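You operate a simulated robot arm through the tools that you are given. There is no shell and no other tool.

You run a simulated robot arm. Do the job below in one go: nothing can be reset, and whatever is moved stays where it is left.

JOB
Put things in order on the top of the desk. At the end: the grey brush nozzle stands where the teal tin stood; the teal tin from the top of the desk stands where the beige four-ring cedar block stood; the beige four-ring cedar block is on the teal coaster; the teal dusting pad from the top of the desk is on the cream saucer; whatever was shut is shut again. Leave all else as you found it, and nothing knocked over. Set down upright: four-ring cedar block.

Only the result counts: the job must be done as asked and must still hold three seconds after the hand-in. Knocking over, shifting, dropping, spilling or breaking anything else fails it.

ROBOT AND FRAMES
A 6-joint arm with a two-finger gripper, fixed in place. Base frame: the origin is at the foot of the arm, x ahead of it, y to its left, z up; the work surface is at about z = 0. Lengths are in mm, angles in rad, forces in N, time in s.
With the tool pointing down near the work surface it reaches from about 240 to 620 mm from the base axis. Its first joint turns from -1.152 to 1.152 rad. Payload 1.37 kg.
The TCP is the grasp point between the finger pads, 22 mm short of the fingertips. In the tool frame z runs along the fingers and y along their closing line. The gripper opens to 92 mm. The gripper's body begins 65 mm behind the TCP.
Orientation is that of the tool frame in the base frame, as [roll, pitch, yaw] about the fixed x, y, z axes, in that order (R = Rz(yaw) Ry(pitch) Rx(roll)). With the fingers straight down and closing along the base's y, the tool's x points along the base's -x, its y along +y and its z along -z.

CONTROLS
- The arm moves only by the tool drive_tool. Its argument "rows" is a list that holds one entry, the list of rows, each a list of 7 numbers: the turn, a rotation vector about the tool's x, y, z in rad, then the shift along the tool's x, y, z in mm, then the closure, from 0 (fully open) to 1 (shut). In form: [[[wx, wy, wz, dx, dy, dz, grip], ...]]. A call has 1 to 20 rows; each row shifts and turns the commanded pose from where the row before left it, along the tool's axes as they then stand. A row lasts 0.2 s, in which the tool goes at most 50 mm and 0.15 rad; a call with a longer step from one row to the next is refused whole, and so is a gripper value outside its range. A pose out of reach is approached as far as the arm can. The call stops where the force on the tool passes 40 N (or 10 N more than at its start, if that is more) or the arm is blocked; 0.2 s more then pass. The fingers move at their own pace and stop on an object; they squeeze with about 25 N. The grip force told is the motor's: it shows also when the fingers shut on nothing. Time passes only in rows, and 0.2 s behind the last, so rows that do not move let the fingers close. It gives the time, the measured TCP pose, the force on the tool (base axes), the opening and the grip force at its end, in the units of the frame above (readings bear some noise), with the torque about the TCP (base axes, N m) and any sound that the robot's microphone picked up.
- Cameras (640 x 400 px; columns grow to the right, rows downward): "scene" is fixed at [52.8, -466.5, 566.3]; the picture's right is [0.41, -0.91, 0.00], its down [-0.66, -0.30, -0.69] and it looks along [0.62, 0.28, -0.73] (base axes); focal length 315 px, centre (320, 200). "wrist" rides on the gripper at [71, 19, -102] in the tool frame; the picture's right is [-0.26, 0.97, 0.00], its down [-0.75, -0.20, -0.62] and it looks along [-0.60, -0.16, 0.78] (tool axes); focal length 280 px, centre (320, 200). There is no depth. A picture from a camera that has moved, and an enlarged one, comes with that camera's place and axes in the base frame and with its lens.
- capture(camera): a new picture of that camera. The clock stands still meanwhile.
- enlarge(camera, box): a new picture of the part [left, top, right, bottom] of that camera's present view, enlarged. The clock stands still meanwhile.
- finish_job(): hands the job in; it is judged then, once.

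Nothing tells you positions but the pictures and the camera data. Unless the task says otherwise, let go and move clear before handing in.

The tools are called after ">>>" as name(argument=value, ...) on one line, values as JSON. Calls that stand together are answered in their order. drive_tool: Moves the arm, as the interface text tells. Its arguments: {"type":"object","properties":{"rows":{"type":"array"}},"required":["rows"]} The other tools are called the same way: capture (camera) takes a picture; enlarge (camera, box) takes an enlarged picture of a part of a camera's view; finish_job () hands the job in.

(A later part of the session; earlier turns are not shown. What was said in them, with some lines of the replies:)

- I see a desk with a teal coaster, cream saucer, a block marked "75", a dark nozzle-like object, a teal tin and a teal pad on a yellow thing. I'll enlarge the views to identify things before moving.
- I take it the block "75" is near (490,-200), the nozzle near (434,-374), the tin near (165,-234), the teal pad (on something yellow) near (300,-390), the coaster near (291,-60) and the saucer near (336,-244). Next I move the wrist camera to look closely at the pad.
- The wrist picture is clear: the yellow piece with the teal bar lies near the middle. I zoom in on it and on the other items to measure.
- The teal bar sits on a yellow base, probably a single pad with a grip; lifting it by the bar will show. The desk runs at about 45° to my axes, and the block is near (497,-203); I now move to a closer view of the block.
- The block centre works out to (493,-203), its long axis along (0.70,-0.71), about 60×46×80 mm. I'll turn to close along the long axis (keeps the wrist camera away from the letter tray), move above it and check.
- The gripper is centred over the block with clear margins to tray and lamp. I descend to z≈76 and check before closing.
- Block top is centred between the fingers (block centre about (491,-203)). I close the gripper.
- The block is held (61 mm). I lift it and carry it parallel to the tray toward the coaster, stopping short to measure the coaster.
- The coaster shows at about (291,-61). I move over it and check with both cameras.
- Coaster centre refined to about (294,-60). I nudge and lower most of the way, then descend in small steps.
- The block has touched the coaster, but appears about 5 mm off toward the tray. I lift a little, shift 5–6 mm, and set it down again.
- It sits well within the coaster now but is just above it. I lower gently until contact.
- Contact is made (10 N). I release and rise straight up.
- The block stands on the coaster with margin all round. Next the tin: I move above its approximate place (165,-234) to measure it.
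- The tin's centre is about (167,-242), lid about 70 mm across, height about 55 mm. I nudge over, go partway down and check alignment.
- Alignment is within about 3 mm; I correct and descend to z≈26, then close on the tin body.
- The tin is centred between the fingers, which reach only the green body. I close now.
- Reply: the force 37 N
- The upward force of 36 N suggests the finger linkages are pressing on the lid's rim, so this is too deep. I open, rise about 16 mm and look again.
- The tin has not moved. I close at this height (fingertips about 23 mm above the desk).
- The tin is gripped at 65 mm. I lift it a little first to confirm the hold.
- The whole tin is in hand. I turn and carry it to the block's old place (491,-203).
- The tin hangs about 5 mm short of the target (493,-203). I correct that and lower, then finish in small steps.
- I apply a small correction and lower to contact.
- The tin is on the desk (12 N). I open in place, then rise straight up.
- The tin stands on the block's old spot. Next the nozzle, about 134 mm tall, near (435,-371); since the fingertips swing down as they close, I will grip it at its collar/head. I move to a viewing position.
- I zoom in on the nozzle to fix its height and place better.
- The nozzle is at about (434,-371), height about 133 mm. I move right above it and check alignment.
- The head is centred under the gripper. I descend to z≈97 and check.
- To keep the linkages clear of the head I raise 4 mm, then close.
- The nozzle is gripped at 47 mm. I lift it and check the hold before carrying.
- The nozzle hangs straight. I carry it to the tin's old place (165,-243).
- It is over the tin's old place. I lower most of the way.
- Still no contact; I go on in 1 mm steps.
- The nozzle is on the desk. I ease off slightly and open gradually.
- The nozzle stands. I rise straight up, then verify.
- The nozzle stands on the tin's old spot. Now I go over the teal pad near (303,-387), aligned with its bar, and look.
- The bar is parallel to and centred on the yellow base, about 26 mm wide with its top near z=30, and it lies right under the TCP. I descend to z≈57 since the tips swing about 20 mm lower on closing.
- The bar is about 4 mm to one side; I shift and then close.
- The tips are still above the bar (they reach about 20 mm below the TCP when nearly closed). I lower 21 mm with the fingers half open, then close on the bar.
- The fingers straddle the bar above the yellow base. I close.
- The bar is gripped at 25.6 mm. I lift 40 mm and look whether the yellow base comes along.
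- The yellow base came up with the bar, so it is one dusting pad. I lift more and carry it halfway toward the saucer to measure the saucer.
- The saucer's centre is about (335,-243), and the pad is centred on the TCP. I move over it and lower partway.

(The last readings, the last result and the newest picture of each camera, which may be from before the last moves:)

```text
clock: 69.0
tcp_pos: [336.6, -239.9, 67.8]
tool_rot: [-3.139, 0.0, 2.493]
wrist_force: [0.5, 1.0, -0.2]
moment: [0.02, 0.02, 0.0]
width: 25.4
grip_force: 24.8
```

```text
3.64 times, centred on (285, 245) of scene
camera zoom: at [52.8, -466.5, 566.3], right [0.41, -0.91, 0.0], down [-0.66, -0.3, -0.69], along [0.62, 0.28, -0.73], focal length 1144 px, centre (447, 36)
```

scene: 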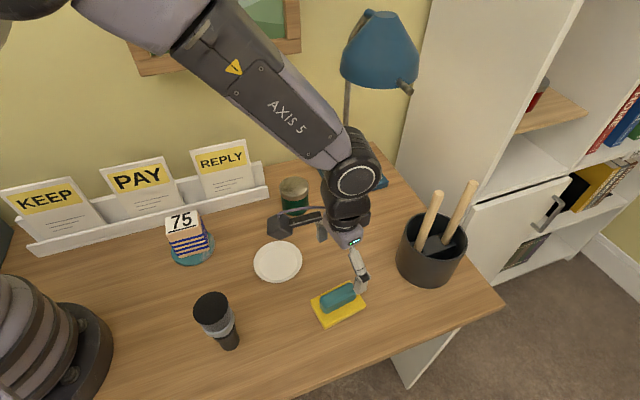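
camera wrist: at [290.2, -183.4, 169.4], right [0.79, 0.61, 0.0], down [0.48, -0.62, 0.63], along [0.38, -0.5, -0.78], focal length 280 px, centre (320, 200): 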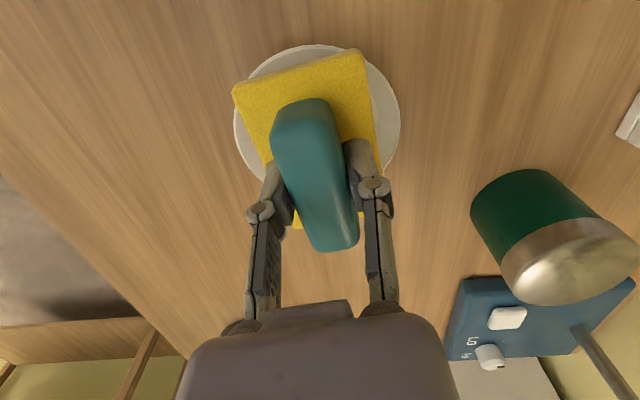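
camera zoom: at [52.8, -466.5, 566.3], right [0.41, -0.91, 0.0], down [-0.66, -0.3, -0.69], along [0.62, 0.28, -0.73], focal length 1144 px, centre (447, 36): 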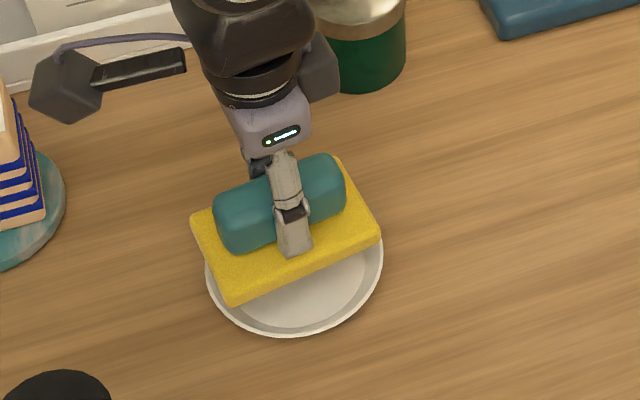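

The pad is nearly centred over the saucer. I apply a 3 mm correction and lower to just above contact.

>>> drive_tool(rows=[[[0, 0, 0, -2.1, -2.4, 10, 1], [0, 0, 0, 0, 0, 8, 1], [0, 0, 0, 0, 0, 0, 1], [0, 0, 0, 0, 0, 0, 1]]])

>>> enlarge(camera="scene", box=[220, 190, 350, 300])

>>> capture(camera="wrist")

```text
clock: 70.0
tcp_pos: [335.7, -244.0, 51.0]
tool_rot: [3.14, -0.001, 2.491]
wrist_force: [-1.8, 1.8, 12.4]
moment: [0.02, 0.05, -0.01]
width: 25.2
grip_force: 24.9
```

```text
3.64 times, centred on (285, 245) of scene
camera zoom: at [52.8, -466.5, 566.3], right [0.41, -0.91, 0.0], down [-0.66, -0.3, -0.69], along [0.62, 0.28, -0.73], focal length 1144 px, centre (447, 36)
```

zoom: 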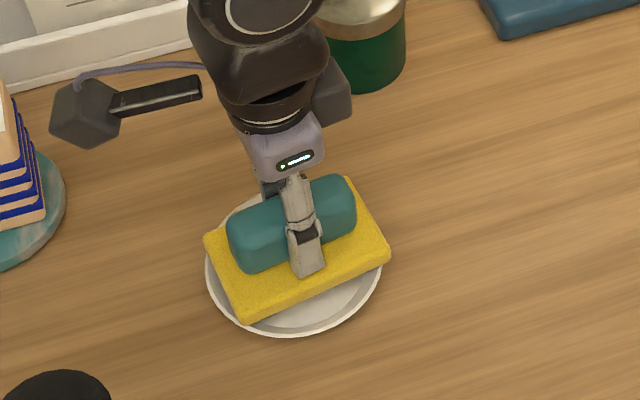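

```text
taken
camera wrist: at [291.2, -188.2, 152.2], right [0.79, 0.61, 0.0], down [0.48, -0.62, 0.63], along [0.38, -0.5, -0.78], focal length 280 px, centre (320, 200)
```

wrist: 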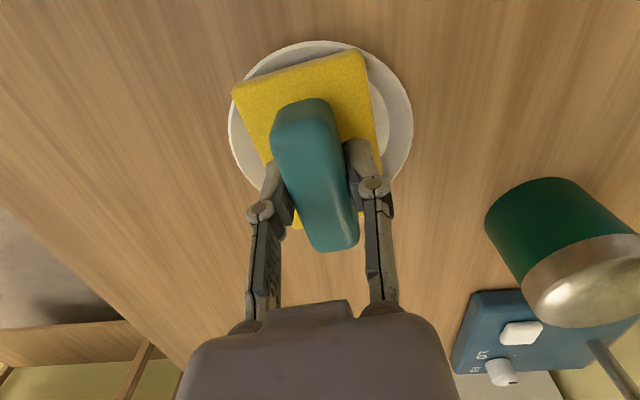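

The pad has come to rest on the saucer (12 N) and is centred within a few mm. I release gradually and rise.

>>> drive_tool(rows=[[[0, 0, 0, 0, 0, -0.5, 1], [0, 0, 0, 0, 0, 0, 0.7], [0, 0, 0, 0, 0, 0, 0.65], [0, 0, 0, 0, 0, 0, 0.55], [0, 0, 0, 0, 0, 0, 0.5], [0, 0, 0, 0, 0, 0, 0.5], [0, 0, 0, 0, 0, -15, 0.5], [0, 0, 0, 0, 0, -30, 0.4], [0, 0, 0, 0, 0, -40, 0.2], [0, 0, 0, 0, 0, -45, 0], [0, 0, 0, 0, 0, -30, 0], [0, 0, 0, 0, 0, 0, 0], [0, 0, 0, 0, 0, 0, 0]]])

>>> capture(camera="wrist")

>>> capture(camera="scene")

>>> enlarge(camera="scene", box=[220, 190, 350, 300])

```text
clock: 72.8
tcp_pos: [335.2, -245.9, 212.4]
tool_rot: [3.141, 0.001, 2.493]
wrist_force: [0.1, -0.2, -0.1]
moment: [0.0, -0.02, 0.0]
width: 92.3
grip_force: 0.1
```

```text
taken
camera wrist: at [289.7, -188.4, 313.7], right [0.79, 0.61, 0.0], down [0.48, -0.62, 0.63], along [0.38, -0.5, -0.78], focal length 280 px, centre (320, 200)
```

wrist: 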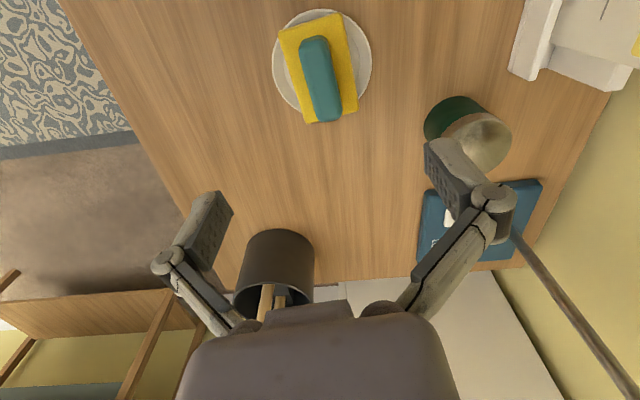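

```text
taken
```

scene: 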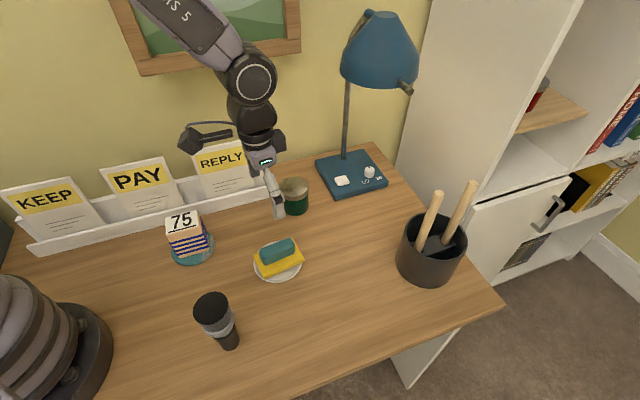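

```text
3.64 times, centred on (285, 245) of scene
camera zoom: at [52.8, -466.5, 566.3], right [0.41, -0.91, 0.0], down [-0.66, -0.3, -0.69], along [0.62, 0.28, -0.73], focal length 1144 px, centre (447, 36)
```

zoom: 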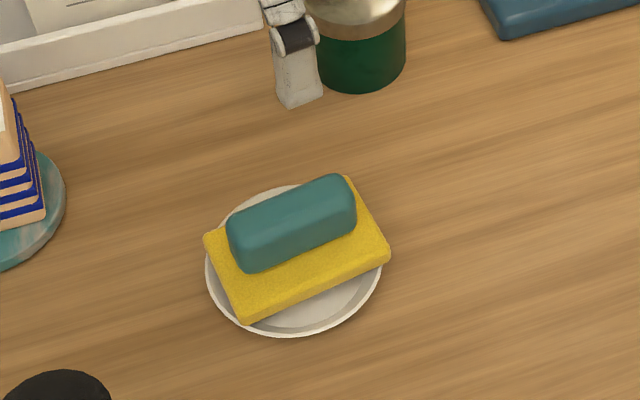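

The pad sits on the saucer. I move the arm back up and clear, then check the tin, nozzle and block positions.

>>> drive_tool(rows=[[[0, 0, 0, 20, 10, -30, 0], [0, 0, 0, 20, 10, -30, 0], [0, 0, 0, 0, 0, 0, 0], [0, 0, 0, 0, 0, 0, 0]]])

>>> capture(camera="scene")

>>> enlarge(camera="scene", box=[260, 165, 330, 225])

>>> enlarge(camera="scene", box=[180, 280, 270, 370])

>>> enlarge(camera="scene", box=[140, 190, 240, 280])

>>> capture(camera="wrist")

```text
clock: 73.8
tcp_pos: [314.4, -206.6, 272.0]
tool_rot: [-3.141, -0.001, 2.491]
wrist_force: [0.1, -1.0, 0.1]
moment: [-0.03, -0.02, -0.03]
width: 92.0
grip_force: 0.0
```

```text
taken
```

scene: 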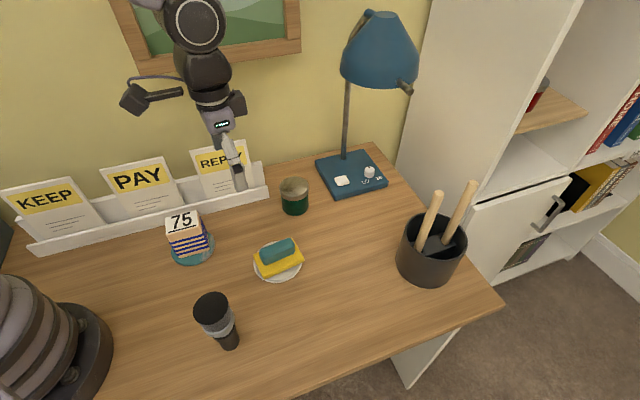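

```text
6.67 times, centred on (295, 195) of scene
camera zoom: at [52.8, -466.5, 566.3], right [0.41, -0.91, 0.0], down [-0.66, -0.3, -0.69], along [0.62, 0.28, -0.73], focal length 2098 px, centre (487, 233)
```

zoom: 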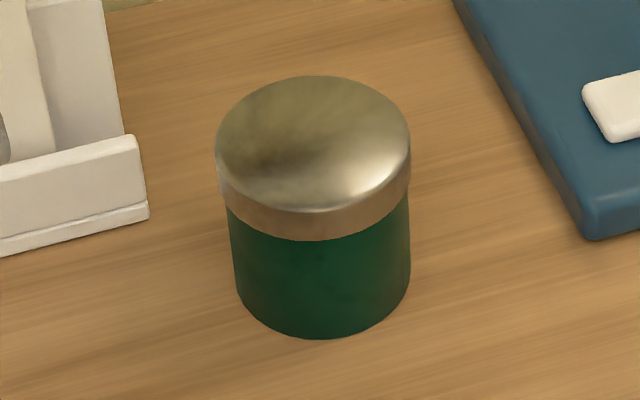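

```text
4.44 times, centred on (225, 325) of scene
camera zoom: at [52.8, -466.5, 566.3], right [0.41, -0.91, 0.0], down [-0.66, -0.3, -0.69], along [0.62, 0.28, -0.73], focal length 1399 px, centre (742, -356)
```

zoom: 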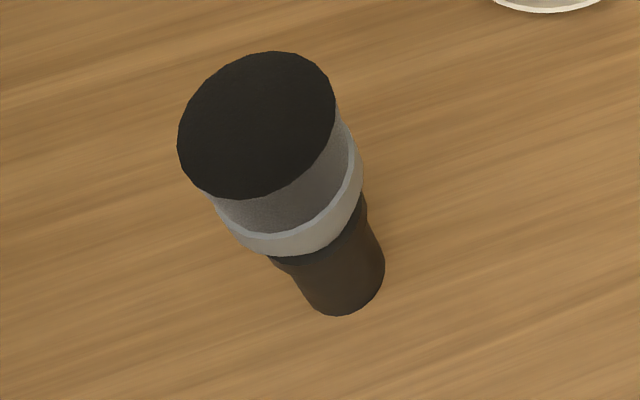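

```text
4.44 times, centred on (190, 235) of scene
camera zoom: at [52.8, -466.5, 566.3], right [0.41, -0.91, 0.0], down [-0.66, -0.3, -0.69], along [0.62, 0.28, -0.73], focal length 1399 px, centre (898, 44)
```

zoom: 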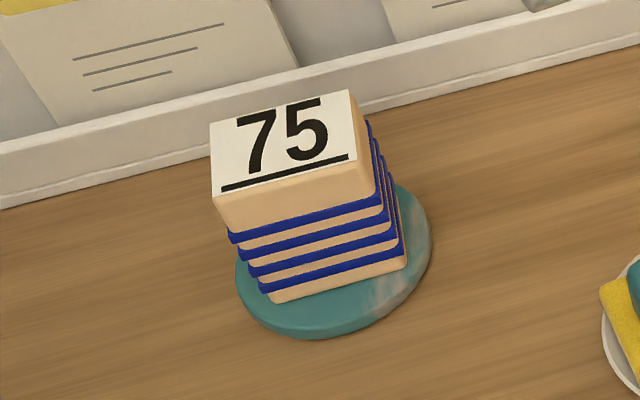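

```text
taken
camera wrist: at [269.4, -148.5, 372.4], right [0.79, 0.61, 0.0], down [0.48, -0.62, 0.62], along [0.38, -0.5, -0.78], focal length 280 px, centre (320, 200)
```

wrist: 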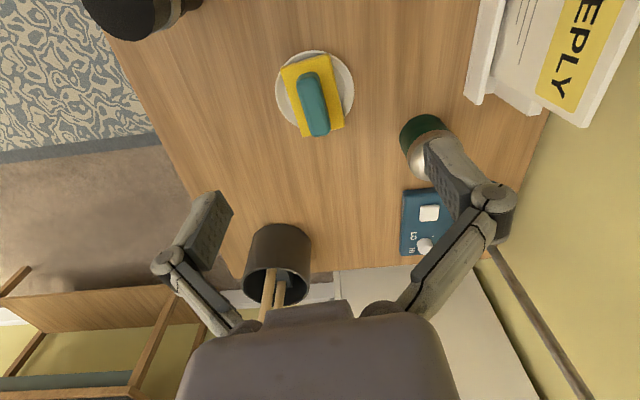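

Everything checks out: the nozzle is where the tin was (within about 2 mm), the tin is where the block was (about 3 mm), the block is upright on the coaster, the pad is on the saucer, and nothing else has moved. The arm is clear, so I hand in.

>>> finish_job()

```text
The job is handed in.
```

The job is handed in. In the last pictures everything was in its place and the arm was clear:

- **Nozzle:** the grey brush nozzle stands where the teal tin stood, within about 2 mm.
- **Tin:** the teal tin stands where the cedar block stood, about 3 mm off.
- **Cedar block:** the four-ring block stands upright on the teal coaster.
- **Dusting pad:** the pad sits on the cream saucer. Its yellow base came up with the teal bar, so I treated them as one pad and moved both. The pad is almost as wide as the saucer, so it rests on the rim rather than flat in the middle.

I opened nothing, so nothing needed shutting again. Nothing else was moved or knocked over, as far as the pictures show.
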